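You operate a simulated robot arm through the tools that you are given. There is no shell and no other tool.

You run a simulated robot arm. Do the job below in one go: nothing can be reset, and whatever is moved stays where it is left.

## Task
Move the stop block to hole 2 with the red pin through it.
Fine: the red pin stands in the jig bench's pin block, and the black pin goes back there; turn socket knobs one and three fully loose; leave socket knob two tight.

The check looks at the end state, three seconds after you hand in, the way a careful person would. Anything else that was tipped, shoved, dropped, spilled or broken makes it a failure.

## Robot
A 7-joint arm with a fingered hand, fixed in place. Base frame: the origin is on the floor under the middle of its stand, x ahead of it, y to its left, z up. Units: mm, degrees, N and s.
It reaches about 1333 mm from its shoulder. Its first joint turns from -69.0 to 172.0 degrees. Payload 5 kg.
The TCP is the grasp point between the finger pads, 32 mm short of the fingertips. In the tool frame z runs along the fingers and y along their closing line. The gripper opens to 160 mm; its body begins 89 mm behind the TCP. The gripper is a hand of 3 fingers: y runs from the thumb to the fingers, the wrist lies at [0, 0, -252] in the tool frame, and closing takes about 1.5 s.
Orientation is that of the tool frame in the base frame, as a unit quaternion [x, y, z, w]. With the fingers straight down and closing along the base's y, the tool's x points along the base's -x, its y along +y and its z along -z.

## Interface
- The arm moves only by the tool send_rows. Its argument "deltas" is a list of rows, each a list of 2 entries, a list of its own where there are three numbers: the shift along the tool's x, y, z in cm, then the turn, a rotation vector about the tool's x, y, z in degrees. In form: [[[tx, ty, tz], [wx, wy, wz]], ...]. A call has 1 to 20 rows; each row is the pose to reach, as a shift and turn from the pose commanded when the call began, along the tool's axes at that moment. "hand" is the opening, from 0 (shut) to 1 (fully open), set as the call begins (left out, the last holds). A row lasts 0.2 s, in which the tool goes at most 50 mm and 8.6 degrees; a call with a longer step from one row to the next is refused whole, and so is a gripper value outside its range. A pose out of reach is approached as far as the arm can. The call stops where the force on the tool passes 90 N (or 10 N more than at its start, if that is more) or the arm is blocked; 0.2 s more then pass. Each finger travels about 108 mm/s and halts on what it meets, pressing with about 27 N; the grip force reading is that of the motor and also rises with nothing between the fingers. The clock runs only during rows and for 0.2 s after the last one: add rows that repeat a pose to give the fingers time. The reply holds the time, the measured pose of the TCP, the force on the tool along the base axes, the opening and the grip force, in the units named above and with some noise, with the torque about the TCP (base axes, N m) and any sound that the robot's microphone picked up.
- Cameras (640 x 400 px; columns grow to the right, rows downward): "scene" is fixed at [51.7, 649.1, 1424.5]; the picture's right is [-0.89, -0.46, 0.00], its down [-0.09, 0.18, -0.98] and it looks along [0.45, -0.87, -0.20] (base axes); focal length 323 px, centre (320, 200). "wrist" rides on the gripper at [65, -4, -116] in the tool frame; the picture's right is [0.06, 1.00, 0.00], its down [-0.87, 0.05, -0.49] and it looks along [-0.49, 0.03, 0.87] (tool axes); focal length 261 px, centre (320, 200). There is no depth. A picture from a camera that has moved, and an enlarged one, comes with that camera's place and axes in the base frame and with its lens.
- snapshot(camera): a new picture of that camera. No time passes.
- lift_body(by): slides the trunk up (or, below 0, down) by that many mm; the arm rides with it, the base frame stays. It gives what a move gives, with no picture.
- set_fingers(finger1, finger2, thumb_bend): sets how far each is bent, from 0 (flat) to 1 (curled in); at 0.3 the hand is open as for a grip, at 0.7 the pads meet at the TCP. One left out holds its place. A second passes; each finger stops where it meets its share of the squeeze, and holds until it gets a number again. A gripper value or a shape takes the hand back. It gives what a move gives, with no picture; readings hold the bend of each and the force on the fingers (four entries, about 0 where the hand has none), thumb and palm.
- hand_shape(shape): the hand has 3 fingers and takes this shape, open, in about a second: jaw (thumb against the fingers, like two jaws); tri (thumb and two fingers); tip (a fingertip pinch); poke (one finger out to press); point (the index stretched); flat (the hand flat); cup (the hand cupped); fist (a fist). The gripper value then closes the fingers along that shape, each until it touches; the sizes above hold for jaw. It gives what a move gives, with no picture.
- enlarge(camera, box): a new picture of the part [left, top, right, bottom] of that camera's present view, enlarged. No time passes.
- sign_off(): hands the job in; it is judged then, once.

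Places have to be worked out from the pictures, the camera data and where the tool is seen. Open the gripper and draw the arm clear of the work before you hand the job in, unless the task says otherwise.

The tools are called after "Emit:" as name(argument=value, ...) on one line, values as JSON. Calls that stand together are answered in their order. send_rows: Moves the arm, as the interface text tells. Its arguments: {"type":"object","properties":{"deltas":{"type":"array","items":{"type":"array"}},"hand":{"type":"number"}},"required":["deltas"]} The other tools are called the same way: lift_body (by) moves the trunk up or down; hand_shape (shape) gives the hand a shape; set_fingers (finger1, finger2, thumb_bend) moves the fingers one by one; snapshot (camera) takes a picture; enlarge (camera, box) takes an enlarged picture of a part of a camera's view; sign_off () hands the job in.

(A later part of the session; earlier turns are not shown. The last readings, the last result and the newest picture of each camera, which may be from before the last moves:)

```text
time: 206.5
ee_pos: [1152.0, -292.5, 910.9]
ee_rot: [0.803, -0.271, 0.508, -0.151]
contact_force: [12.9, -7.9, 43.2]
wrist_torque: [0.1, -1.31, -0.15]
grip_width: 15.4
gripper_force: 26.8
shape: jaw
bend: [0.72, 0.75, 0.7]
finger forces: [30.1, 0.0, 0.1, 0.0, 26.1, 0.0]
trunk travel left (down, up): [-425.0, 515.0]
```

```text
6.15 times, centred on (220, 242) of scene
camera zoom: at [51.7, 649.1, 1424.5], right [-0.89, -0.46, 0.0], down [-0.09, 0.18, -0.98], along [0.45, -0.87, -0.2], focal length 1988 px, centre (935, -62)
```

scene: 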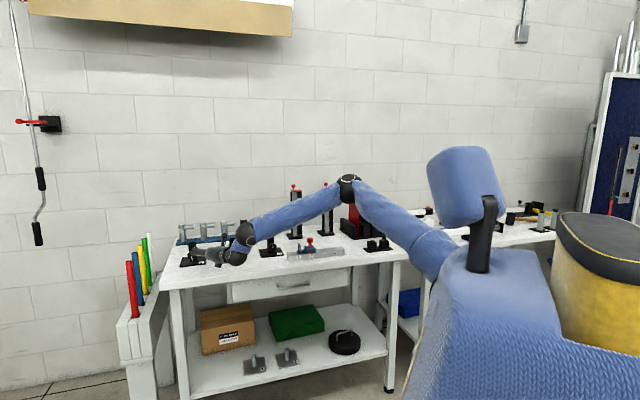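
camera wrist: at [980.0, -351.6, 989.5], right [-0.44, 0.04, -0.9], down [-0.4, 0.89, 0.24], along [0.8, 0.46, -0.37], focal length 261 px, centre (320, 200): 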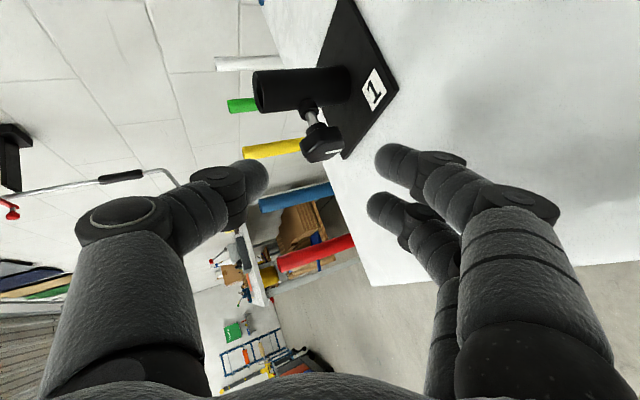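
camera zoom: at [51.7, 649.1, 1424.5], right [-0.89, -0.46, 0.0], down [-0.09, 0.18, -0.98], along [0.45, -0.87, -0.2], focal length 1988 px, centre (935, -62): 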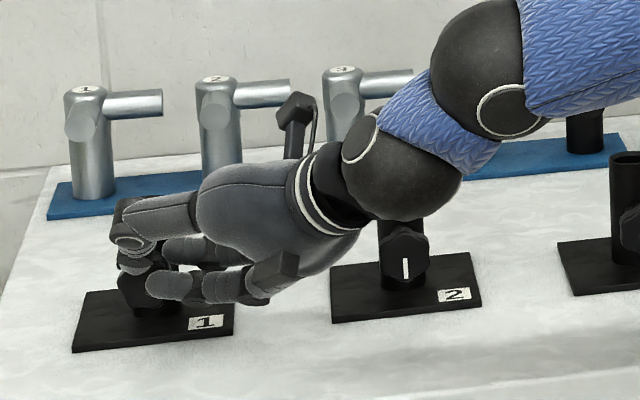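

The two fingers straddled the knob's thickness, the back one slipping behind it. I open, roll back 58° and shift the hand 7 mm toward the front so a finger lands squarely on the rim.

Emit:
send_rows(deltas=[[[0, 0, 0], [0, 0, 0]], [[0, 0, 0], [0, 0, 0]], [[0, 0, 0], [0, 0, 0]], [[0, 0, 0], [0, 0, 7]], [[0, 0, 0], [0, 0, 14]], [[0, 0, 0], [0, 0, 21]], [[0, 0, 0], [0, 0, 28]], [[0, 0, 0], [0, 0, 35]], [[-0.06, -0.1, 0], [0, 0, 42]], [[-0.15, -0.25, 0], [0, 0, 49]], [[-0.26, -0.42, 0], [0, 0, 54]], [[-0.37, -0.59, 0], [0, 0, 58]], [[-0.37, -0.59, 0], [0, 0, 58]]], hand=0.31)

Emit:
enlarge(camera="wrist", box=[220, 90, 420, 230])

Emit:
enlarge(camera="scene", box=[170, 210, 270, 275])

```text
time: 209.3
ee_pos: [1153.2, -285.0, 904.2]
ee_rot: [-0.572, 0.628, -0.37, 0.377]
contact_force: [-0.4, -0.3, -0.6]
wrist_torque: [-0.02, -0.01, -0.03]
grip_width: 49.3
gripper_force: 0.1
shape: jaw
bend: [0.73, 0.73, 0.7]
finger forces: [0.1, 0.0, 0.1, 0.1, 0.0, 0.0]
trunk travel left (down, up): [-425.0, 515.0]
```

```text
2.86 times, centred on (320, 160) of wrist
camera zoom: at [1047.9, -346.7, 956.6], right [-0.44, 0.01, -0.9], down [-0.41, 0.89, 0.21], along [0.8, 0.46, -0.39], focal length 745 px, centre (320, 314)
```

zoom: 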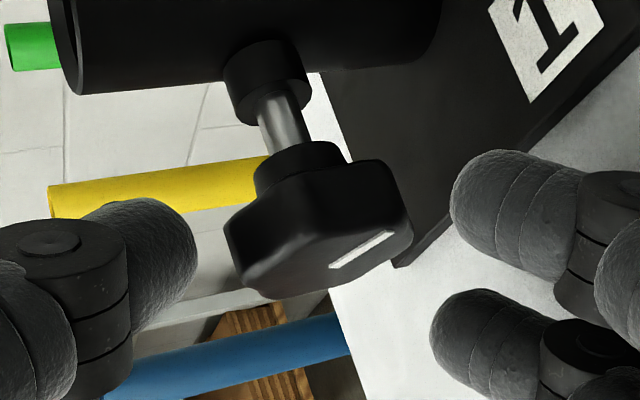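

```text
6.15 times, centred on (220, 242) of scene
camera zoom: at [51.7, 649.1, 1424.5], right [-0.89, -0.46, 0.0], down [-0.09, 0.18, -0.98], along [0.45, -0.87, -0.2], focal length 1988 px, centre (935, -62)
```

zoom: 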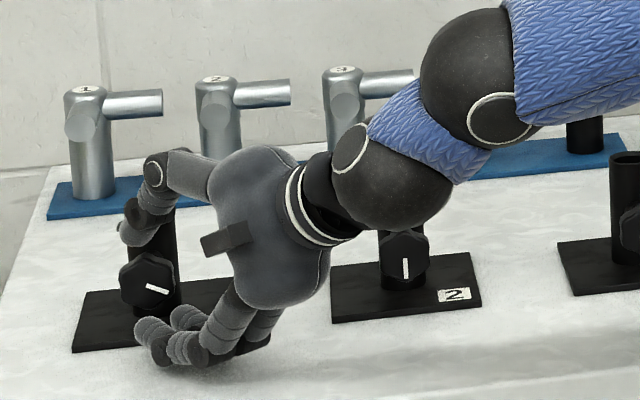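

The back finger now lines up with the rim's middle; the mark is still near 75°. I grip and roll 30° first.

Emit:
send_rows(deltas=[[[0, 0, 0], [0, 0, 0]], [[0, 0, 0], [0, 0, 0]], [[0, 0, 0], [0, 0, 0]], [[0, 0, 0], [0, 0, 0]], [[0, 0, 0], [0, 0, 0]], [[0, 0, 0], [0, 0, -5]], [[0, 0, 0], [0, 0, -10]], [[0, 0, 0], [0, 0, -15]], [[0, 0, 0], [0, 0, -20]], [[0, 0, 0], [0, 0, -25]], [[0, 0, 0], [0, 0, -30]], [[0, 0, 0], [0, 0, -30]]], hand=0)

Emit:
enlarge(camera="wrist", box=[220, 90, 420, 230])

Emit:
enlarge(camera="scene", box=[170, 210, 270, 275])

```text
time: 211.9
ee_pos: [1153.6, -287.7, 907.0]
ee_rot: [0.714, -0.46, 0.456, -0.268]
contact_force: [6.7, -15.6, 13.3]
wrist_torque: [0.06, -0.12, -0.66]
grip_width: 14.0
gripper_force: 27.1
shape: jaw
bend: [0.72, 0.71, 0.7]
finger forces: [14.4, 0.1, 0.0, 0.1, 22.6, 0.0]
trunk travel left (down, up): [-425.0, 515.0]
```

```text
2.86 times, centred on (320, 160) of wrist
camera zoom: at [1062.5, -340.9, 988.5], right [-0.4, -0.49, -0.77], down [-0.61, 0.78, -0.18], along [0.69, 0.4, -0.61], focal length 745 px, centre (320, 314)
```

zoom: 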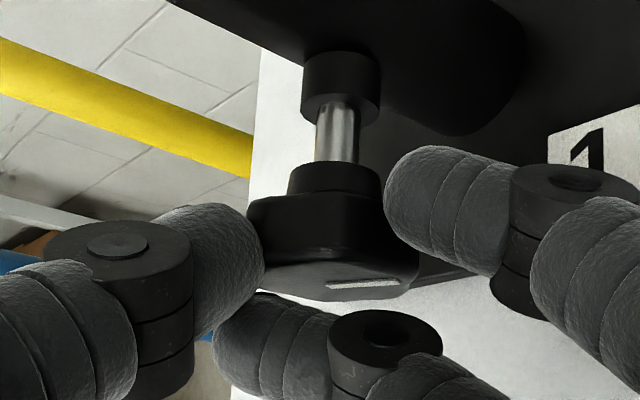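

```text
6.15 times, centred on (220, 242) of scene
camera zoom: at [51.7, 649.1, 1424.5], right [-0.89, -0.46, 0.0], down [-0.09, 0.18, -0.98], along [0.45, -0.87, -0.2], focal length 1988 px, centre (935, -62)
```

zoom: 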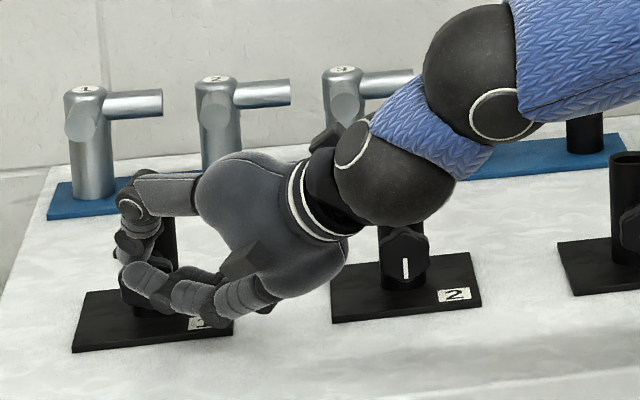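

Little movement so far in this half of the roll. I continue to 60° in all and check.

Emit:
send_rows(deltas=[[[0, 0, 0], [0, 0, -5]], [[0, 0, 0], [0, 0, -10]], [[0, 0, 0], [0, 0, -15]], [[0, 0, 0], [0, 0, -20]], [[0, 0, 0], [0, 0, -25]], [[0, 0, 0], [0, 0, -30]], [[0, 0, 0], [0, 0, -35]], [[0, 0, 0], [0, 0, -35]]])

Emit:
enlarge(camera="wrist", box=[220, 90, 420, 230])

```text
time: 213.7
ee_pos: [1153.1, -287.0, 907.6]
ee_rot: [0.819, -0.222, 0.515, -0.119]
contact_force: [-18.2, -5.5, 1.2]
wrist_torque: [-0.17, 0.15, -0.43]
grip_width: 13.9
gripper_force: 27.1
shape: jaw
bend: [0.74, 0.71, 0.71]
finger forces: [20.0, 0.1, 0.1, 0.0, 0.0, 0.0]
trunk travel left (down, up): [-425.0, 515.0]
```

```text
2.86 times, centred on (320, 160) of wrist
camera zoom: at [1074.9, -310.2, 1012.8], right [-0.22, -0.9, -0.37], down [-0.78, 0.39, -0.49], along [0.59, 0.18, -0.79], focal length 745 px, centre (320, 314)
```

zoom: 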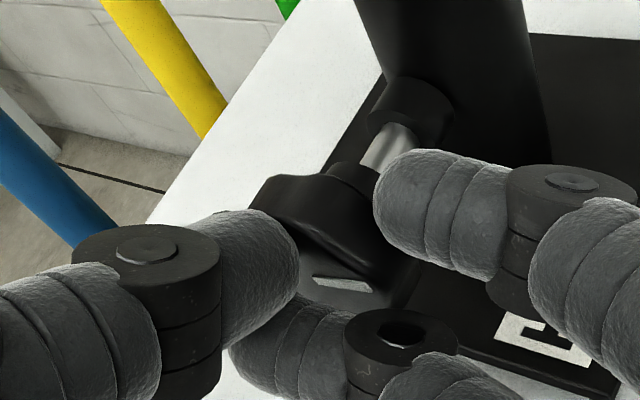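

The mark is now at about 98°. It does advance in the second half of the roll. I open and roll back 60° for the next.

Emit:
send_rows(deltas=[[[0, 0, 0], [0, 0, 0]], [[0, 0, 0], [0, 0, 0]], [[0, 0, 0], [0, 0, 0]], [[0, 0, 0], [0, 0, 7]], [[0, 0, 0], [0, 0, 14]], [[0, 0, 0], [0, 0, 21]], [[0, 0, 0], [0, 0, 28]], [[0, 0, 0], [0, 0, 35]], [[0, 0, 0], [0, 0, 42]], [[0, 0, 0], [0, 0, 49]], [[0, 0, 0], [0, 0, 56]], [[0, 0, 0], [0, 0, 60]], [[0, 0, 0], [0, 0, 60]]], hand=0.31)

Emit:
enlarge(camera="wrist", box=[220, 90, 420, 230])

Emit:
enlarge(camera="scene", box=[170, 210, 270, 275])

```text
time: 216.5
ee_pos: [1154.2, -284.8, 906.2]
ee_rot: [-0.598, 0.603, -0.385, 0.36]
contact_force: [-0.4, 0.3, -0.3]
wrist_torque: [0.0, 0.01, 0.0]
grip_width: 49.1
gripper_force: 0.1
shape: jaw
bend: [0.73, 0.73, 0.7]
finger forces: [0.0, 0.0, 0.1, 0.0, 0.0, 0.0]
trunk travel left (down, up): [-425.0, 515.0]
```

```text
2.86 times, centred on (320, 160) of wrist
camera zoom: at [1051.1, -346.0, 962.8], right [-0.44, -0.08, -0.89], down [-0.45, 0.88, 0.15], along [0.78, 0.46, -0.43], focal length 745 px, centre (320, 314)
```

zoom: 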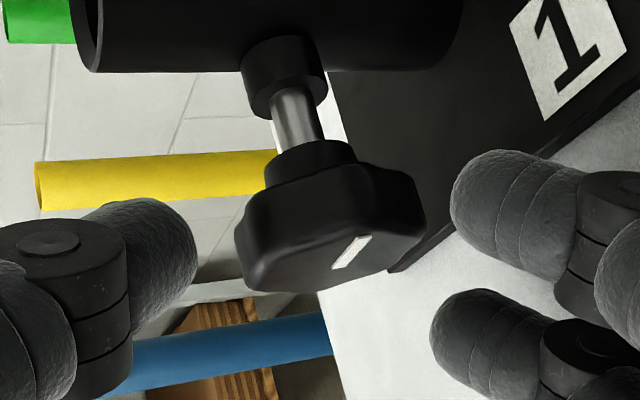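

```text
6.15 times, centred on (220, 242) of scene
camera zoom: at [51.7, 649.1, 1424.5], right [-0.89, -0.46, 0.0], down [-0.09, 0.18, -0.98], along [0.45, -0.87, -0.2], focal length 1988 px, centre (935, -62)
```

zoom: 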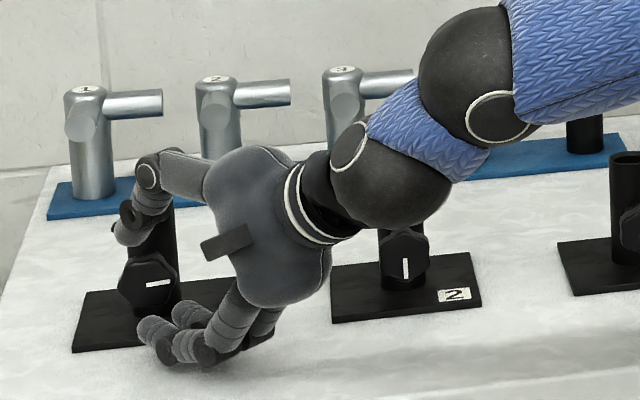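

About 102° now. With a 2 mm trim I grip again and roll 62°.

Emit:
send_rows(deltas=[[[0.2, 0.2, 0], [0, 0, 0]], [[0.2, 0.2, 0], [0, 0, 0]], [[0.2, 0.2, 0], [0, 0, 0]], [[0.2, 0.2, 0], [0, 0, 0]], [[0.2, 0.2, 0], [0, 0, 0]], [[0.2, 0.2, 0], [0, 0, -6]], [[0.2, 0.2, 0], [0, 0, -12]], [[0.2, 0.2, 0], [0, 0, -18]], [[0.2, 0.2, 0], [0, 0, -24]], [[0.2, 0.2, 0], [0, 0, -30]], [[0.2, 0.2, 0], [0, 0, -36]], [[0.2, 0.2, 0], [0, 0, -42]], [[0.2, 0.2, 0], [0, 0, -48]], [[0.2, 0.2, 0], [0, 0, -54]], [[0.2, 0.2, 0], [0, 0, -60]], [[0.2, 0.2, 0], [0, 0, -62]], [[0.2, 0.2, 0], [0, 0, -62]]], hand=0)

Emit:
enlarge(camera="wrist", box=[220, 90, 420, 230])

```text
time: 220.1
ee_pos: [1151.3, -287.3, 902.1]
ee_rot: [0.824, -0.206, 0.517, -0.11]
contact_force: [-21.1, -3.8, 3.4]
wrist_torque: [-0.03, 0.15, -0.53]
grip_width: 14.6
gripper_force: 27.1
shape: jaw
bend: [0.74, 0.71, 0.71]
finger forces: [26.1, 0.0, 0.0, 0.0, 17.2, 0.0]
trunk travel left (down, up): [-425.0, 515.0]
```

```text
2.86 times, centred on (320, 160) of wrist
camera zoom: at [1073.8, -309.2, 1008.3], right [-0.2, -0.92, -0.34], down [-0.79, 0.36, -0.5], along [0.59, 0.17, -0.79], focal length 745 px, centre (320, 314)
```

zoom: 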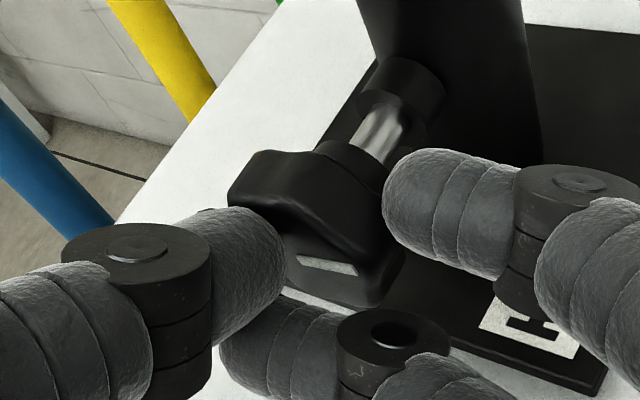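

That one slipped (still about 105°). The roll went too far and off-centre; the first cycle's placement and a roll from +30° to -25° gripped best. I open and return to exactly that placement.

Emit:
send_rows(deltas=[[[0, 0, 0], [0, 0, 0]], [[0, 0, 0], [0, 0, 0]], [[0, 0, 0], [0, 0, 0]], [[0.1, 0, 0], [0, 0, 7]], [[0.2, 0, 0], [0, 0, 14]], [[0.3, 0, 0.05], [0, 0, 21]], [[0.4, 0, 0.08], [0, 0, 28]], [[0.5, 0, 0.08], [0, 0, 35]], [[0.5, 0, 0.08], [0, 0, 42]], [[0.5, 0, 0.08], [0, 0, 49]], [[0.5, 0, 0.08], [0, 0, 56]], [[0.5, 0, 0.08], [0, 0, 63]], [[0.5, 0, 0.08], [0, 0, 70]], [[0.5, 0, 0.08], [0, 0, 70]], [[0.5, 0, 0.08], [0, 0, 70]]], hand=0.31)

Emit:
enlarge(camera="wrist", box=[220, 90, 420, 230])

Emit:
enlarge(camera="scene", box=[170, 210, 270, 275])

```text
time: 223.3
ee_pos: [1155.6, -288.5, 907.4]
ee_rot: [-0.555, 0.642, -0.359, 0.388]
contact_force: [0.0, 0.6, 0.3]
wrist_torque: [-0.01, 0.0, 0.01]
grip_width: 49.2
gripper_force: 0.1
shape: jaw
bend: [0.73, 0.73, 0.7]
finger forces: [0.1, 0.0, 0.0, 0.0, 0.0, 0.0]
trunk travel left (down, up): [-425.0, 515.0]
```

```text
2.86 times, centred on (320, 160) of wrist
camera zoom: at [1048.8, -350.2, 956.0], right [-0.44, 0.06, -0.9], down [-0.39, 0.88, 0.25], along [0.81, 0.46, -0.36], focal length 745 px, centre (320, 314)
```

zoom: 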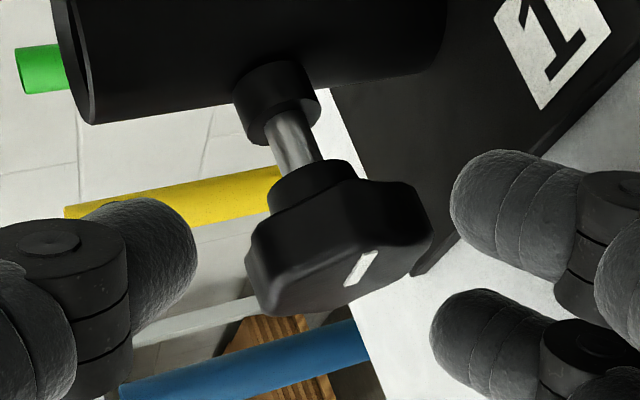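

```text
6.15 times, centred on (220, 242) of scene
camera zoom: at [51.7, 649.1, 1424.5], right [-0.89, -0.46, 0.0], down [-0.09, 0.18, -0.98], along [0.45, -0.87, -0.2], focal length 1988 px, centre (935, -62)
```

zoom: 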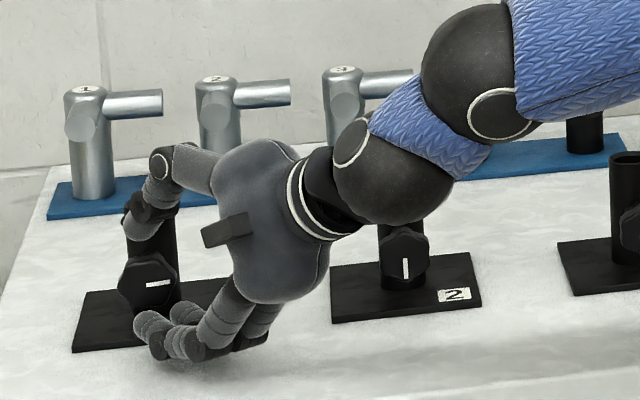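

Mark near 103°. The knob is 3.5 mm off in tool y, so I shift that first, then grip and roll 56° in one go.

Emit:
send_rows(deltas=[[[0, 0.18, 0], [0, 0, 0]], [[0, 0.35, 0], [0, 0, 0]], [[0, 0.35, 0], [0, 0, 0]]])

Emit:
send_rows(deltas=[[[0, 0, 0], [0, 0, 0]], [[0, 0, 0], [0, 0, 0]], [[0, 0, 0], [0, 0, 0]], [[0, 0, 0], [0, 0, 0]], [[0, 0, 0], [0, 0, 0]], [[0, 0, 0], [0, 0, -5]], [[0, 0, 0], [0, 0, -10]], [[0, 0, 0], [0, 0, -15]], [[0, 0, 0], [0, 0, -20]], [[0, 0, 0], [0, 0, -25]], [[0, 0, 0], [0, 0, -30]], [[0, 0, 0], [0, 0, -35]], [[0, 0, 0], [0, 0, -40]], [[0, 0, 0], [0, 0, -45]], [[0, 0, 0], [0, 0, -50]], [[0, 0, 0], [0, 0, -56]], [[0, 0, 0], [0, 0, -56]]], hand=0)

Emit:
enlarge(camera="wrist", box=[220, 90, 420, 230])

```text
time: 224.1
ee_pos: [1155.5, -288.8, 904.7]
ee_rot: [-0.556, 0.642, -0.359, 0.386]
contact_force: [-0.2, 0.0, 0.5]
wrist_torque: [0.02, 0.0, 0.03]
grip_width: 49.3
gripper_force: 0.1
shape: jaw
bend: [0.73, 0.73, 0.7]
finger forces: [0.0, 0.1, 0.0, 0.0, 0.0, 0.0]
trunk travel left (down, up): [-425.0, 515.0]
```

```text
time: 227.7
ee_pos: [1152.3, -287.8, 908.2]
ee_rot: [0.792, -0.305, 0.5, -0.173]
contact_force: [-8.0, -5.2, 19.2]
wrist_torque: [-0.18, -0.43, -0.15]
grip_width: 18.8
gripper_force: 27.2
shape: jaw
bend: [0.73, 0.74, 0.71]
finger forces: [19.2, 0.0, 0.0, 0.0, 17.6, 0.0]
trunk travel left (down, up): [-425.0, 515.0]
```

```text
2.86 times, centred on (320, 160) of wrist
camera zoom: at [1070.5, -323.5, 1006.1], right [-0.29, -0.79, -0.53], down [-0.73, 0.54, -0.41], along [0.62, 0.27, -0.74], focal length 745 px, centre (320, 314)
```

zoom: 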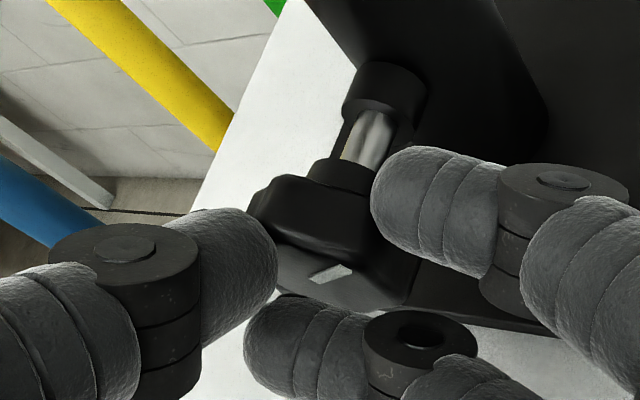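

The mark is now near 119°. I open, roll back 56° and repeat from the same placement.

Emit:
send_rows(deltas=[[[0, 0, 0], [0, 0, 0]], [[0, 0, 0], [0, 0, 0]], [[0, 0, 0], [0, 0, 0]], [[0, 0, 0], [0, 0, 7]], [[0, 0, 0], [0, 0, 14]], [[0, 0, 0], [0, 0, 21]], [[0, 0, 0], [0, 0, 28]], [[0, 0, 0], [0, 0, 35]], [[0, 0, 0], [0, 0, 42]], [[0, 0, 0], [0, 0, 49]], [[0, 0, 0], [0, 0, 56]], [[0, 0, 0], [0, 0, 56]]], hand=0.31)

Emit:
enlarge(camera="wrist", box=[220, 90, 420, 230])

Emit:
enlarge(camera="scene", box=[170, 210, 270, 275])

```text
time: 230.3
ee_pos: [1155.3, -289.2, 904.1]
ee_rot: [-0.556, 0.642, -0.359, 0.387]
contact_force: [0.1, 0.2, 0.0]
wrist_torque: [-0.02, -0.05, -0.01]
grip_width: 49.2
gripper_force: 0.0
shape: jaw
bend: [0.73, 0.73, 0.7]
finger forces: [0.0, 0.1, 0.0, 0.0, 0.0, 0.1]
trunk travel left (down, up): [-425.0, 515.0]
```

```text
2.86 times, centred on (320, 160) of wrist
camera zoom: at [1047.5, -349.4, 953.0], right [-0.44, 0.06, -0.9], down [-0.39, 0.88, 0.25], along [0.81, 0.46, -0.36], focal length 745 px, centre (320, 314)
```

zoom: 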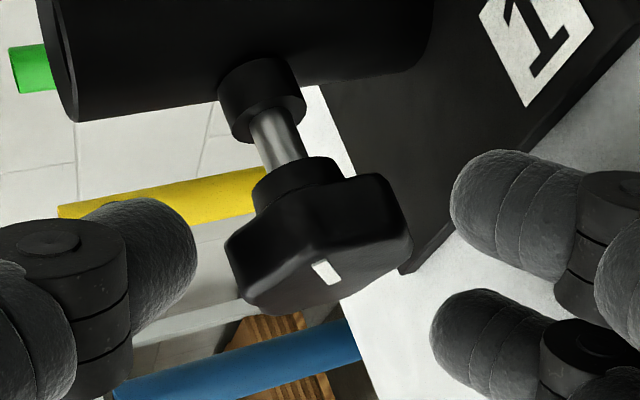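

```text
6.15 times, centred on (220, 242) of scene
camera zoom: at [51.7, 649.1, 1424.5], right [-0.89, -0.46, 0.0], down [-0.09, 0.18, -0.98], along [0.45, -0.87, -0.2], focal length 1988 px, centre (935, -62)
```

zoom: 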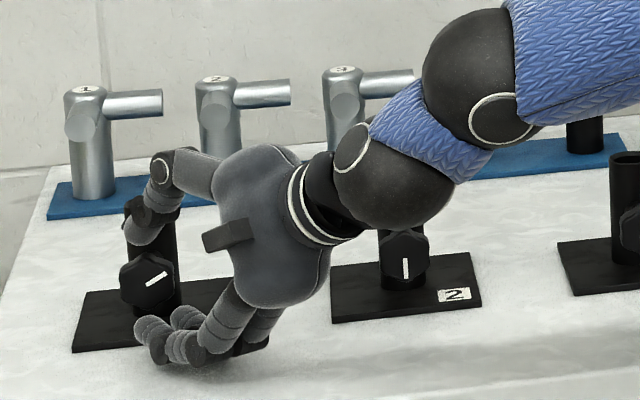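

About 119°, hex oriented as in the first good cycle. I grip and roll 58°.

Emit:
send_rows(deltas=[[[0, 0, 0], [0, 0, 0]], [[0, 0, 0], [0, 0, 0]], [[0, 0, 0], [0, 0, 0]], [[0, 0, 0], [0, 0, 0]], [[0, 0, 0], [0, 0, 0]], [[0, 0, 0], [0, 0, -5]], [[0, 0, 0], [0, 0, -10]], [[0, 0, 0], [0, 0, -15]], [[0, 0, 0], [0, 0, -20]], [[0, 0, 0], [0, 0, -25]], [[0, 0, 0], [0, 0, -30]], [[0, 0, 0], [0, 0, -35]], [[0, 0, 0], [0, 0, -40]], [[0, 0, 0], [0, 0, -45]], [[0, 0, 0], [0, 0, -50]], [[0, 0, 0], [0, 0, -55]], [[0, 0, 0], [0, 0, -58]], [[0, 0, 0], [0, 0, -58]]], hand=0)

Emit:
send_rows(deltas=[[[0, 0, 0], [0, 0, 0]], [[0, 0, 0], [0, 0, 0]], [[0, 0, 0], [0, 0, 0]], [[0, 0, 0], [0, 0, 7]], [[0, 0, 0], [0, 0, 14]], [[0, 0, 0], [0, 0, 21]], [[0, 0, 0], [0, 0, 28]], [[0, 0, 0], [0, 0, 35]], [[0, 0, 0], [0, 0, 42]], [[0, 0, 0], [0, 0, 49]], [[0, 0, 0], [0, 0, 56]], [[0, 0, 0], [0, 0, 58]], [[0, 0, 0], [0, 0, 58]]], hand=0.31)

Emit:
enlarge(camera="wrist", box=[220, 90, 420, 230])

Emit:
enlarge(camera="scene", box=[170, 210, 270, 275])

```text
time: 234.1
ee_pos: [1151.9, -287.9, 904.6]
ee_rot: [0.798, -0.291, 0.501, -0.164]
contact_force: [-19.1, 3.1, 9.4]
wrist_torque: [-0.08, -0.1, -0.08]
grip_width: 17.2
gripper_force: 27.0
shape: jaw
bend: [0.73, 0.73, 0.71]
finger forces: [21.1, 0.0, 0.1, 0.1, 22.9, 0.0]
trunk travel left (down, up): [-425.0, 515.0]
```

```text
time: 236.9
ee_pos: [1152.6, -290.8, 902.4]
ee_rot: [-0.555, 0.642, -0.36, 0.387]
contact_force: [0.2, 0.4, 0.8]
wrist_torque: [-0.04, -0.07, 0.0]
grip_width: 49.1
gripper_force: 0.1
shape: jaw
bend: [0.73, 0.73, 0.7]
finger forces: [0.0, 0.0, 0.1, 0.0, 0.0, 0.0]
trunk travel left (down, up): [-425.0, 515.0]
```

```text
2.86 times, centred on (320, 160) of wrist
camera zoom: at [1046.6, -350.3, 952.1], right [-0.44, 0.06, -0.9], down [-0.39, 0.88, 0.25], along [0.81, 0.46, -0.36], focal length 745 px, centre (320, 314)
```

zoom: 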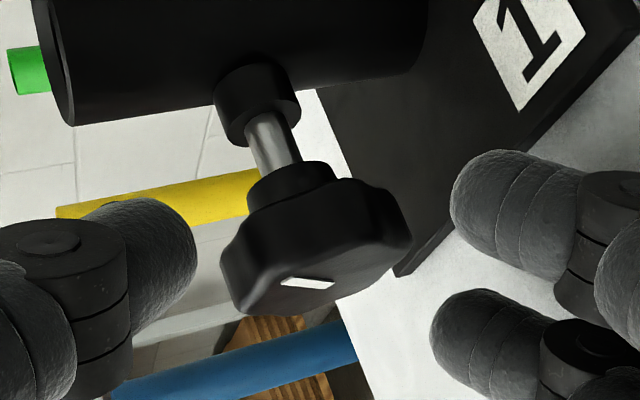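

```text
6.15 times, centred on (220, 242) of scene
camera zoom: at [51.7, 649.1, 1424.5], right [-0.89, -0.46, 0.0], down [-0.09, 0.18, -0.98], along [0.45, -0.87, -0.2], focal length 1988 px, centre (935, -62)
```

zoom: 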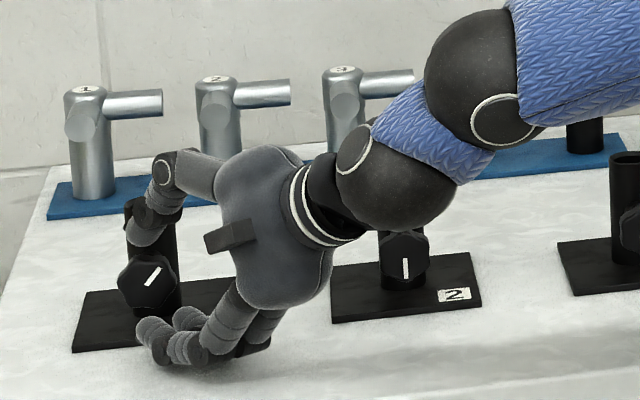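

Now about 140°. Same again: grip, roll 58°, release and roll back.

Emit:
send_rows(deltas=[[[0, 0, 0], [0, 0, 0]], [[0, 0, 0], [0, 0, 0]], [[0, 0, 0], [0, 0, 0]], [[0, 0, 0], [0, 0, 0]], [[0, 0, 0], [0, 0, 0]], [[0, 0, 0], [0, 0, -5]], [[0, 0, 0], [0, 0, -10]], [[0, 0, 0], [0, 0, -15]], [[0, 0, 0], [0, 0, -20]], [[0, 0, 0], [0, 0, -25]], [[0, 0, 0], [0, 0, -30]], [[0, 0, 0], [0, 0, -35]], [[0, 0, 0], [0, 0, -40]], [[0, 0, 0], [0, 0, -45]], [[0, 0, 0], [0, 0, -50]], [[0, 0, 0], [0, 0, -55]], [[0, 0, 0], [0, 0, -58]], [[0, 0, 0], [0, 0, -58]]], hand=0)

Emit:
enlarge(camera="wrist", box=[220, 90, 420, 230])

Emit:
send_rows(deltas=[[[0, 0, 0], [0, 0, 0]], [[0, 0, 0], [0, 0, 0]], [[0, 0, 0], [0, 0, 0]], [[0, 0, 0], [0, 0, 7]], [[0, 0, 0], [0, 0, 14]], [[0, 0, 0], [0, 0, 21]], [[0, 0, 0], [0, 0, 28]], [[0, 0, 0], [0, 0, 35]], [[0, 0, 0], [0, 0, 42]], [[0, 0, 0], [0, 0, 49]], [[0, 0, 0], [0, 0, 56]], [[0, 0, 0], [0, 0, 58]], [[0, 0, 0], [0, 0, 58]]], hand=0.31)

Emit:
enlarge(camera="scene", box=[170, 210, 270, 275])

```text
time: 240.7
ee_pos: [1152.3, -288.0, 905.4]
ee_rot: [0.798, -0.29, 0.502, -0.164]
contact_force: [-23.5, 0.3, 7.6]
wrist_torque: [-0.13, 0.05, -0.17]
grip_width: 17.9
gripper_force: 26.7
shape: jaw
bend: [0.73, 0.74, 0.72]
finger forces: [24.8, 0.1, 0.0, 0.1, 21.1, 0.1]
trunk travel left (down, up): [-425.0, 515.0]
```

```text
2.86 times, centred on (320, 160) of wrist
camera zoom: at [1071.5, -321.1, 1005.5], right [-0.28, -0.81, -0.51], down [-0.74, 0.52, -0.43], along [0.61, 0.26, -0.75], focal length 745 px, centre (320, 314)
```

zoom: 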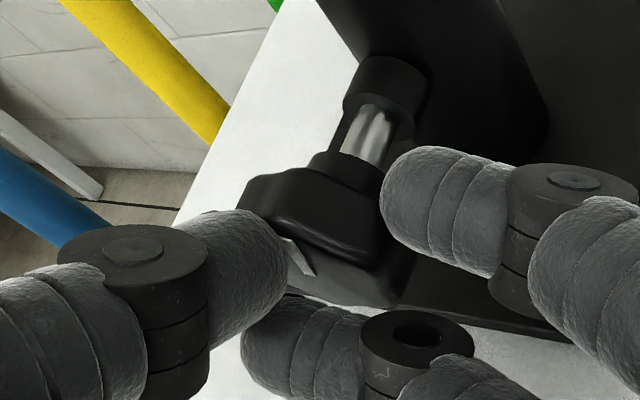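

```text
time: 243.5
ee_pos: [1154.2, -287.8, 903.6]
ee_rot: [-0.555, 0.643, -0.359, 0.387]
contact_force: [0.1, 0.5, -0.2]
wrist_torque: [-0.02, -0.01, 0.01]
grip_width: 49.3
gripper_force: 0.1
shape: jaw
bend: [0.73, 0.73, 0.7]
finger forces: [0.0, 0.0, 0.0, 0.0, 0.0, 0.0]
trunk travel left (down, up): [-425.0, 515.0]
```

```text
6.15 times, centred on (220, 242) of scene
camera zoom: at [51.7, 649.1, 1424.5], right [-0.89, -0.46, 0.0], down [-0.09, 0.18, -0.98], along [0.45, -0.87, -0.2], focal length 1988 px, centre (935, -62)
```

zoom: 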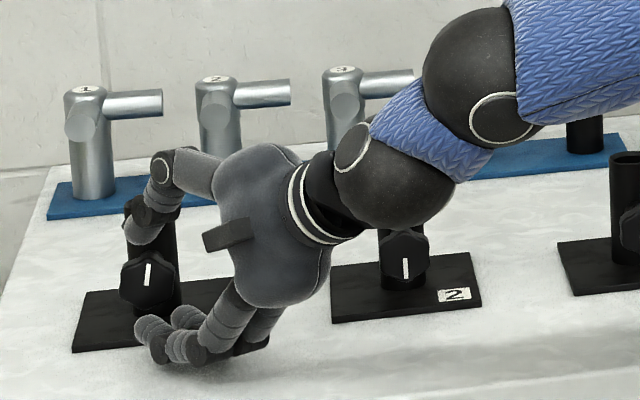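

Now about 170°. One more cycle should bring it to the stop.

Emit:
send_rows(deltas=[[[0, 0, 0], [0, 0, 0]], [[0, 0, 0], [0, 0, 0]], [[0, 0, 0], [0, 0, 0]], [[0, 0, 0], [0, 0, 0]], [[0, 0, 0], [0, 0, 0]], [[0, 0, 0], [0, 0, -5]], [[0, 0, 0], [0, 0, -10]], [[0, 0, 0], [0, 0, -15]], [[0, 0, 0], [0, 0, -20]], [[0, 0, 0], [0, 0, -25]], [[0, 0, 0], [0, 0, -30]], [[0, 0, 0], [0, 0, -35]], [[0, 0, 0], [0, 0, -40]], [[0, 0, 0], [0, 0, -45]], [[0, 0, 0], [0, 0, -50]], [[0, 0, 0], [0, 0, -55]], [[0, 0, 0], [0, 0, -58]], [[0, 0, 0], [0, 0, -58]]], hand=0)

Emit:
enlarge(camera="wrist", box=[220, 90, 420, 230])

Emit:
send_rows(deltas=[[[0, 0, 0], [0, 0, 0]], [[0, 0, 0], [0, 0, 0]], [[0, 0, 0], [0, 0, 0]], [[0, 0, 0], [0, 0, 7]], [[0, 0, 0], [0, 0, 14]], [[0, 0, 0], [0, 0, 21]], [[0, 0, 0], [0, 0, 28]], [[0, 0, 0], [0, 0, 35]], [[0, 0, 0], [0, 0, 42]], [[0, 0, 0], [0, 0, 49]], [[0, 0, 0], [0, 0, 56]], [[0, 0, 0], [0, 0, 58]], [[0, 0, 0], [0, 0, 58]]], hand=0.31)

Emit:
enlarge(camera="scene", box=[180, 230, 220, 262])

```text
time: 247.3
ee_pos: [1153.3, -287.8, 907.3]
ee_rot: [0.798, -0.291, 0.502, -0.164]
contact_force: [-15.9, -4.5, 19.4]
wrist_torque: [-0.26, -0.47, -0.06]
grip_width: 16.4
gripper_force: 26.7
shape: jaw
bend: [0.73, 0.73, 0.72]
finger forces: [21.1, 0.1, 0.0, 0.0, 24.0, 0.0]
trunk travel left (down, up): [-425.0, 515.0]
```

```text
2.86 times, centred on (320, 160) of wrist
camera zoom: at [1070.7, -321.2, 1006.5], right [-0.28, -0.81, -0.51], down [-0.74, 0.52, -0.43], along [0.61, 0.26, -0.75], focal length 745 px, centre (320, 314)
```

zoom: 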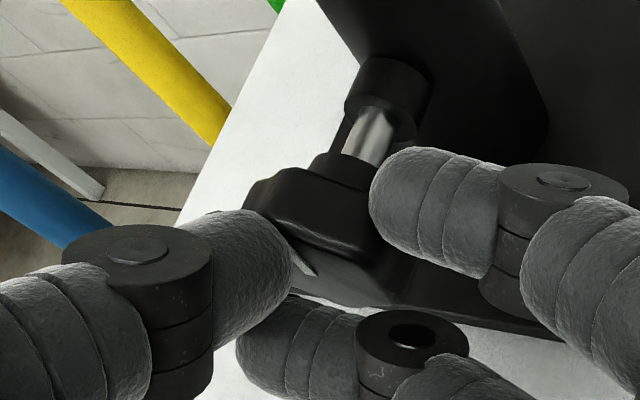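

```text
time: 250.1
ee_pos: [1154.1, -288.5, 904.9]
ee_rot: [-0.555, 0.643, -0.359, 0.387]
contact_force: [-0.1, -0.6, 0.2]
wrist_torque: [0.0, -0.03, -0.03]
grip_width: 49.2
gripper_force: 0.1
shape: jaw
bend: [0.73, 0.73, 0.7]
finger forces: [0.1, 0.0, 0.1, 0.0, 0.1, 0.0]
trunk travel left (down, up): [-425.0, 515.0]
```

```text
12.50 times, centred on (200, 246) of scene
camera zoom: at [51.7, 649.1, 1424.5], right [-0.89, -0.46, 0.0], down [-0.09, 0.18, -0.98], along [0.45, -0.87, -0.2], focal length 4038 px, centre (1820, -375)
```

zoom: 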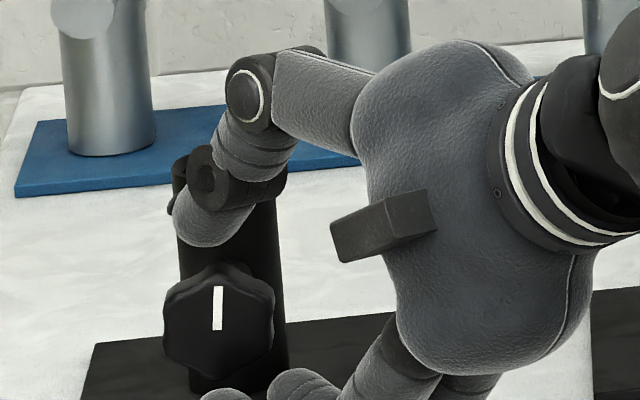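

Allowing for the camera's perspective (its tight mark leaned about 7°), knob 1 is still some 10° short. Another cycle.

Emit:
send_rows(deltas=[[[0, 0, 0], [0, 0, 0]], [[0, 0, 0], [0, 0, 0]], [[0, 0, 0], [0, 0, 0]], [[0, 0, 0], [0, 0, 0]], [[0, 0, 0], [0, 0, 0]], [[0, 0, 0], [0, 0, -5]], [[0, 0, 0], [0, 0, -10]], [[0, 0, 0], [0, 0, -15]], [[0, 0, 0], [0, 0, -20]], [[0, 0, 0], [0, 0, -25]], [[0, 0, 0], [0, 0, -30]], [[0, 0, 0], [0, 0, -35]], [[0, 0, 0], [0, 0, -40]], [[0, 0, 0], [0, 0, -45]], [[0, 0, 0], [0, 0, -50]], [[0, 0, 0], [0, 0, -55]], [[0, 0, 0], [0, 0, -60]], [[0, 0, 0], [0, 0, -60]]], hand=0)

Emit:
send_rows(deltas=[[[0, 0, 0], [0, 0, 0]], [[0, 0, 0], [0, 0, 0]], [[0, 0, 0], [0, 0, 0]], [[0, 0, 0], [0, 0, 7]], [[0, 0, 0], [0, 0, 14]], [[0, 0, 0], [0, 0, 21]], [[0, 0, 0], [0, 0, 28]], [[0, 0, 0], [0, 0, 35]], [[0, 0, 0], [0, 0, 42]], [[0, 0, 0], [0, 0, 49]], [[0, 0, 0], [0, 0, 56]], [[0, 0, 0], [0, 0, 60]], [[0, 0, 0], [0, 0, 60]]], hand=0.31)

Emit:
enlarge(camera="scene", box=[180, 230, 220, 262])

Emit:
enlarge(camera="wrist", box=[220, 90, 420, 230])

```text
time: 253.9
ee_pos: [1151.7, -288.4, 907.4]
ee_rot: [0.802, -0.278, 0.506, -0.154]
contact_force: [-8.9, -6.1, 25.9]
wrist_torque: [-0.17, -0.66, -0.07]
grip_width: 17.2
gripper_force: 26.8
shape: jaw
bend: [0.73, 0.74, 0.72]
finger forces: [22.7, 0.1, 0.0, 0.0, 23.0, 0.0]
trunk travel left (down, up): [-425.0, 515.0]
```

```text
time: 256.7
ee_pos: [1154.5, -290.3, 903.0]
ee_rot: [-0.555, 0.642, -0.36, 0.387]
contact_force: [0.1, -0.1, 0.2]
wrist_torque: [0.02, 0.02, 0.0]
grip_width: 49.3
gripper_force: 0.1
shape: jaw
bend: [0.73, 0.73, 0.7]
finger forces: [0.0, 0.1, 0.0, 0.0, 0.1, 0.0]
trunk travel left (down, up): [-425.0, 515.0]
```

```text
12.50 times, centred on (200, 246) of scene
camera zoom: at [51.7, 649.1, 1424.5], right [-0.89, -0.46, 0.0], down [-0.09, 0.18, -0.98], along [0.45, -0.87, -0.2], focal length 4038 px, centre (1820, -375)
```

zoom: 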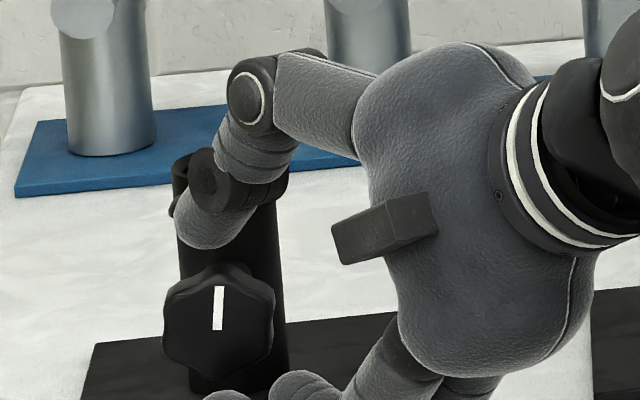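

```text
2.86 times, centred on (320, 160) of wrist
camera zoom: at [1047.7, -350.6, 952.4], right [-0.44, 0.06, -0.9], down [-0.39, 0.88, 0.25], along [0.81, 0.46, -0.36], focal length 745 px, centre (320, 314)
```

zoom: 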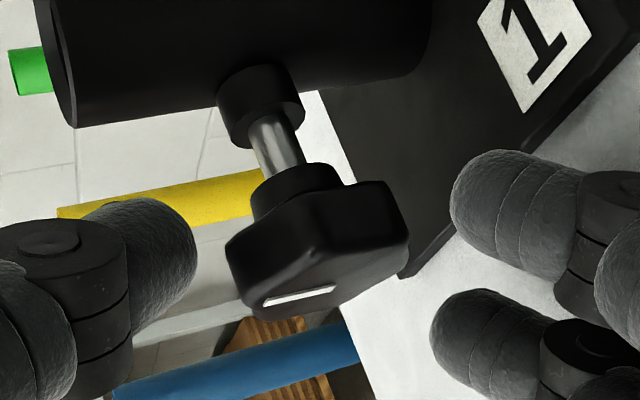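

The mark did not move at all this time, which looks like the stop, but its angle should be 180°. I zoom in closely on knobs 1 and 3 to compare their angles.

Emit:
enlarge(camera="scene", box=[186, 242, 204, 256])

Emit:
enlarge(camera="scene", box=[263, 234, 281, 248])

Emit:
enlarge(camera="scene", box=[224, 238, 242, 252])

```text
16.00 times, centred on (195, 249) of scene
camera zoom: at [51.7, 649.1, 1424.5], right [-0.89, -0.46, 0.0], down [-0.09, 0.18, -0.98], along [0.45, -0.87, -0.2], focal length 5169 px, centre (2320, -584)
```

zoom: 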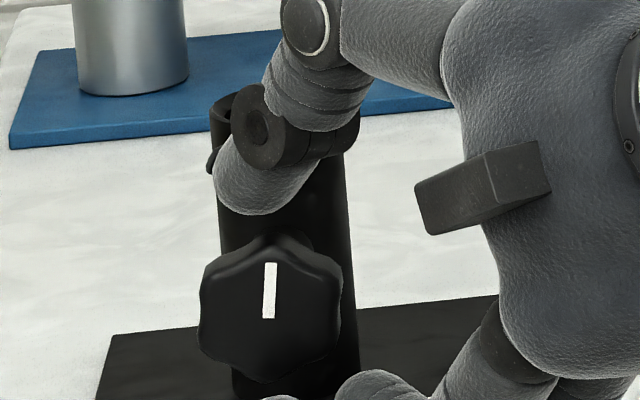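

```text
16.00 times, centred on (272, 241) of scene
camera zoom: at [51.7, 649.1, 1424.5], right [-0.89, -0.46, 0.0], down [-0.09, 0.18, -0.98], along [0.45, -0.87, -0.2], focal length 5169 px, centre (1088, -456)
```

zoom: 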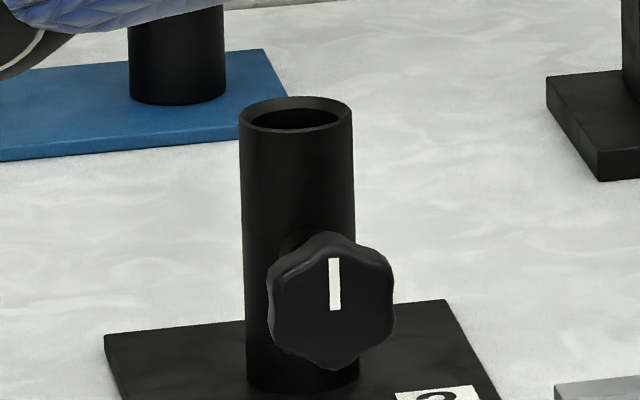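

```text
16.00 times, centred on (233, 245) of scene
camera zoom: at [51.7, 649.1, 1424.5], right [-0.89, -0.46, 0.0], down [-0.09, 0.18, -0.98], along [0.45, -0.87, -0.2], focal length 5169 px, centre (1712, -520)
```

zoom: 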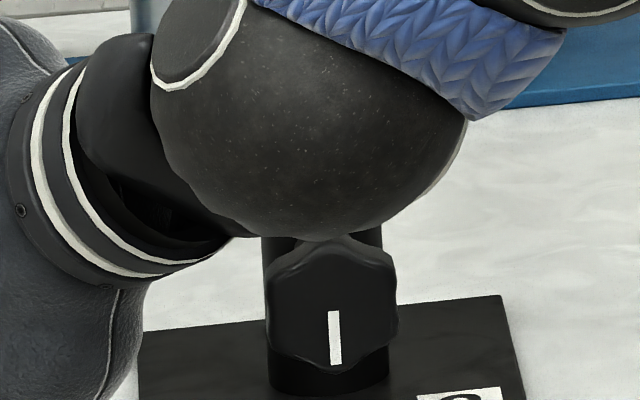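

By the same measure knob 3 stands at 180.7° and knob 1 at about 173°, so it is a little short and that last grip slipped. For the final few degrees I use the firmer unrolled three-finger grip: I set the hand to -59° lean with no roll.

Emit:
send_rows(deltas=[[[0.03, -0.07, 0], [0.8, -0.5, -7.1]], [[0.06, -0.15, -0.03], [1.6, -1.0, -14.2]], [[0.1, -0.22, -0.05], [2.4, -1.5, -21.4]], [[0.13, -0.29, -0.07], [3.24, -2.06, -28.5]], [[0.13, -0.29, -0.07], [3.24, -2.06, -28.5]], [[0.13, -0.29, -0.07], [3.24, -2.06, -28.5]]])

Emit:
enlarge(camera="wrist", box=[220, 90, 420, 230])

Emit:
enlarge(camera="scene", box=[170, 210, 270, 275])

```text
time: 258.1
ee_pos: [1154.8, -290.4, 906.4]
ee_rot: [0.692, -0.468, 0.452, -0.314]
contact_force: [-0.2, 0.2, 0.5]
wrist_torque: [-0.01, 0.03, 0.0]
grip_width: 49.3
gripper_force: 0.0
shape: jaw
bend: [0.73, 0.73, 0.7]
finger forces: [0.1, 0.1, 0.0, 0.0, 0.0, 0.0]
trunk travel left (down, up): [-425.0, 515.0]
```

```text
2.86 times, centred on (320, 160) of wrist
camera zoom: at [1060.3, -350.7, 977.4], right [-0.36, -0.42, -0.83], down [-0.6, 0.78, -0.14], along [0.71, 0.45, -0.53], focal length 745 px, centre (320, 314)
```

zoom: 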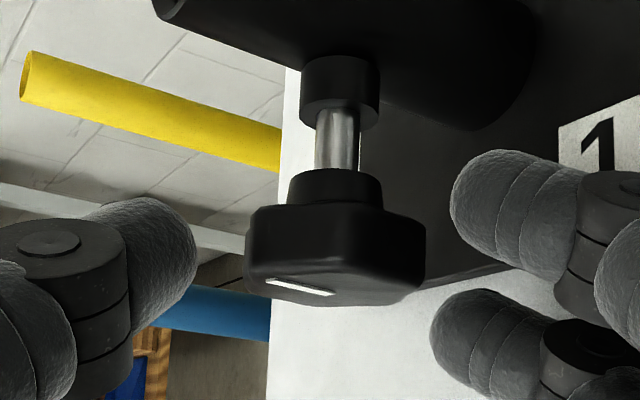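

```text
6.15 times, centred on (220, 242) of scene
camera zoom: at [51.7, 649.1, 1424.5], right [-0.89, -0.46, 0.0], down [-0.09, 0.18, -0.98], along [0.45, -0.87, -0.2], focal length 1988 px, centre (935, -62)
```

zoom: 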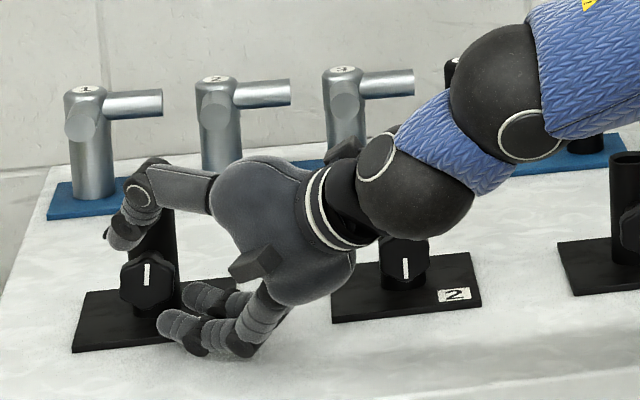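

I trim 3 mm in tool y, grip, and turn 9° about the knob's axis plus a 12° roll, watching the torque for the stop.

Emit:
send_rows(deltas=[[[0.08, 0.15, 0], [0, 0, 0]], [[0.15, 0.3, 0], [0, 0, 0]], [[0.15, 0.3, 0], [0, 0, 0]]])

Emit:
send_rows(deltas=[[[0, 0, 0], [0, 0, 0]], [[0, 0, 0], [0, 0, 0]], [[0, 0, 0], [0, 0, 0]], [[0, 0, 0], [0, 0, 0]], [[0, 0, 0], [0, 0, 0]], [[0, -0.1, 0], [-2.3, 0, -1.9]], [[0, -0.19, 0.01], [-4.6, 0, -3.9]], [[-0.01, -0.29, 0.02], [-6.9, 0, -5.8]], [[-0.01, -0.29, 0.02], [-6.9, 0, -9.8]], [[-0.01, -0.29, 0.02], [-6.9, 0, -13.8]], [[-0.01, -0.29, 0.02], [-6.9, 0, -17.8]], [[-0.01, -0.29, 0.02], [-6.9, 0, -17.8]]], hand=0)

Emit:
enlarge(camera="wrist", box=[220, 90, 420, 230])

Emit:
enlarge(camera="scene", box=[186, 242, 204, 256])

```text
time: 258.9
ee_pos: [1153.7, -293.5, 905.3]
ee_rot: [0.693, -0.467, 0.452, -0.313]
contact_force: [-1.0, -0.3, 0.3]
wrist_torque: [-0.03, 0.01, 0.0]
grip_width: 49.1
gripper_force: 0.0
shape: jaw
bend: [0.73, 0.73, 0.7]
finger forces: [0.1, 0.1, 0.1, 0.0, 0.0, 0.0]
trunk travel left (down, up): [-425.0, 515.0]
```

```text
time: 261.5
ee_pos: [1154.5, -293.8, 910.5]
ee_rot: [0.773, -0.382, 0.467, -0.197]
contact_force: [-5.8, -1.4, 8.5]
wrist_torque: [0.91, 0.03, -0.74]
grip_width: 22.7
gripper_force: 27.3
shape: jaw
bend: [0.73, 0.73, 0.7]
finger forces: [9.2, 26.9, 0.1, 0.0, 36.7, 0.0]
trunk travel left (down, up): [-425.0, 515.0]
```

```text
2.86 times, centred on (320, 160) of wrist
camera zoom: at [1073.3, -334.5, 1006.2], right [-0.39, -0.68, -0.62], down [-0.69, 0.66, -0.29], along [0.61, 0.32, -0.72], focal length 745 px, centre (320, 314)
```

zoom: 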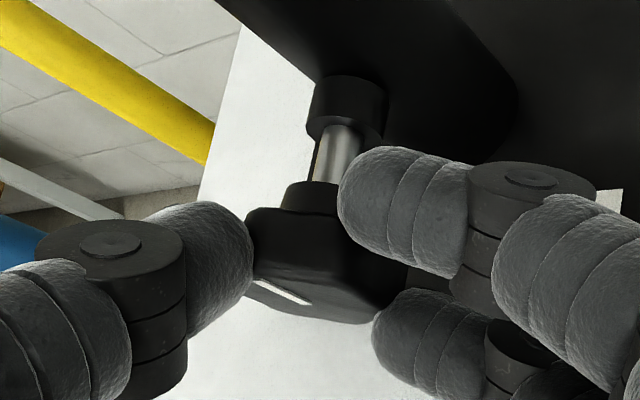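

```text
16.00 times, centred on (195, 249) of scene
camera zoom: at [51.7, 649.1, 1424.5], right [-0.89, -0.46, 0.0], down [-0.09, 0.18, -0.98], along [0.45, -0.87, -0.2], focal length 5169 px, centre (2320, -584)
```

zoom: 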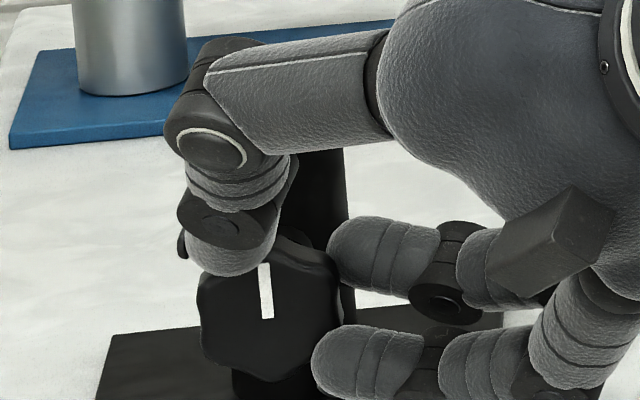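

That turned it: the mark now reads about 178–179° and the torque rose to 0.6+ N·m. I roll 6° more to press it against its stop.

Emit:
send_rows(deltas=[[[0, 0, 0], [0, 0, -3]], [[0, 0, 0], [0, 0, -6]], [[0, 0, 0], [0, 0, -9]], [[0, 0, 0], [0, 0, -9]]])

Emit:
enlarge(camera="scene", box=[186, 242, 204, 256])

```text
time: 262.5
ee_pos: [1154.6, -294.9, 910.4]
ee_rot: [0.799, -0.321, 0.482, -0.16]
contact_force: [19.6, -18.0, 28.5]
wrist_torque: [0.34, -0.71, -0.85]
grip_width: 21.3
gripper_force: 26.5
shape: jaw
bend: [0.74, 0.73, 0.7]
finger forces: [11.0, 11.4, 0.0, 0.1, 36.1, 0.0]
trunk travel left (down, up): [-425.0, 515.0]
```

```text
16.00 times, centred on (195, 249) of scene
camera zoom: at [51.7, 649.1, 1424.5], right [-0.89, -0.46, 0.0], down [-0.09, 0.18, -0.98], along [0.45, -0.87, -0.2], focal length 5169 px, centre (2320, -584)
```

zoom: 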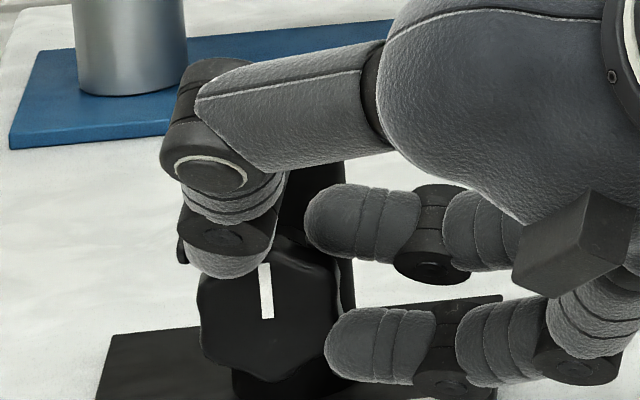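

The mark stayed put while the load rose: knob 1 is at its loose stop. I open the hand in place and check.

Emit:
send_rows(deltas=[[[0, 0, 0], [0, 0, 0]], [[0, 0, 0], [0, 0, 0]], [[0, 0, 0], [0, 0, 0]], [[0, 0, 0], [0, 0, 0]]], hand=0.34)

Emit:
enlarge(camera="scene", box=[186, 242, 204, 256])

Emit:
enlarge(camera="wrist", box=[220, 90, 420, 230])

```text
time: 263.5
ee_pos: [1154.0, -290.3, 907.4]
ee_rot: [0.801, -0.319, 0.48, -0.16]
contact_force: [0.3, 0.0, -0.4]
wrist_torque: [0.03, -0.02, 0.0]
grip_width: 53.9
gripper_force: 0.1
shape: jaw
bend: [0.73, 0.73, 0.7]
finger forces: [0.0, 0.0, 0.1, 0.0, 0.0, 0.0]
trunk travel left (down, up): [-425.0, 515.0]
```

```text
16.00 times, centred on (195, 249) of scene
camera zoom: at [51.7, 649.1, 1424.5], right [-0.89, -0.46, 0.0], down [-0.09, 0.18, -0.98], along [0.45, -0.87, -0.2], focal length 5169 px, centre (2320, -584)
```

zoom: 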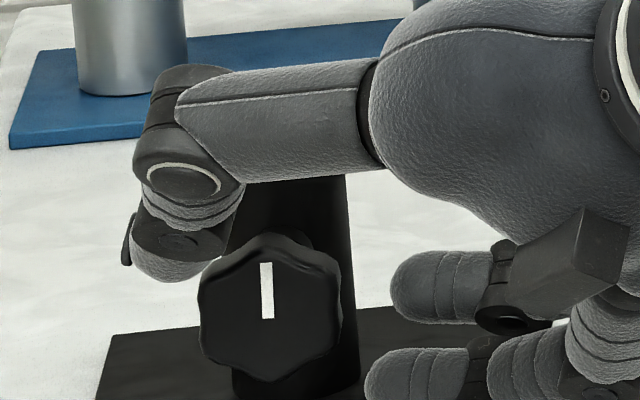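

```text
2.86 times, centred on (320, 160) of wrist
camera zoom: at [1077.4, -325.3, 1009.4], right [-0.34, -0.78, -0.52], down [-0.74, 0.56, -0.37], along [0.58, 0.26, -0.77], focal length 745 px, centre (320, 314)
```

zoom: 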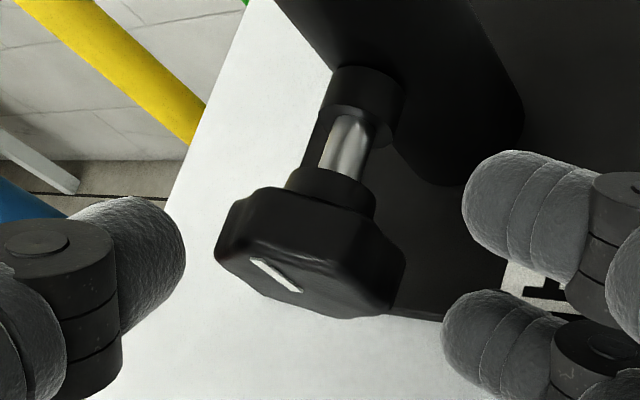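

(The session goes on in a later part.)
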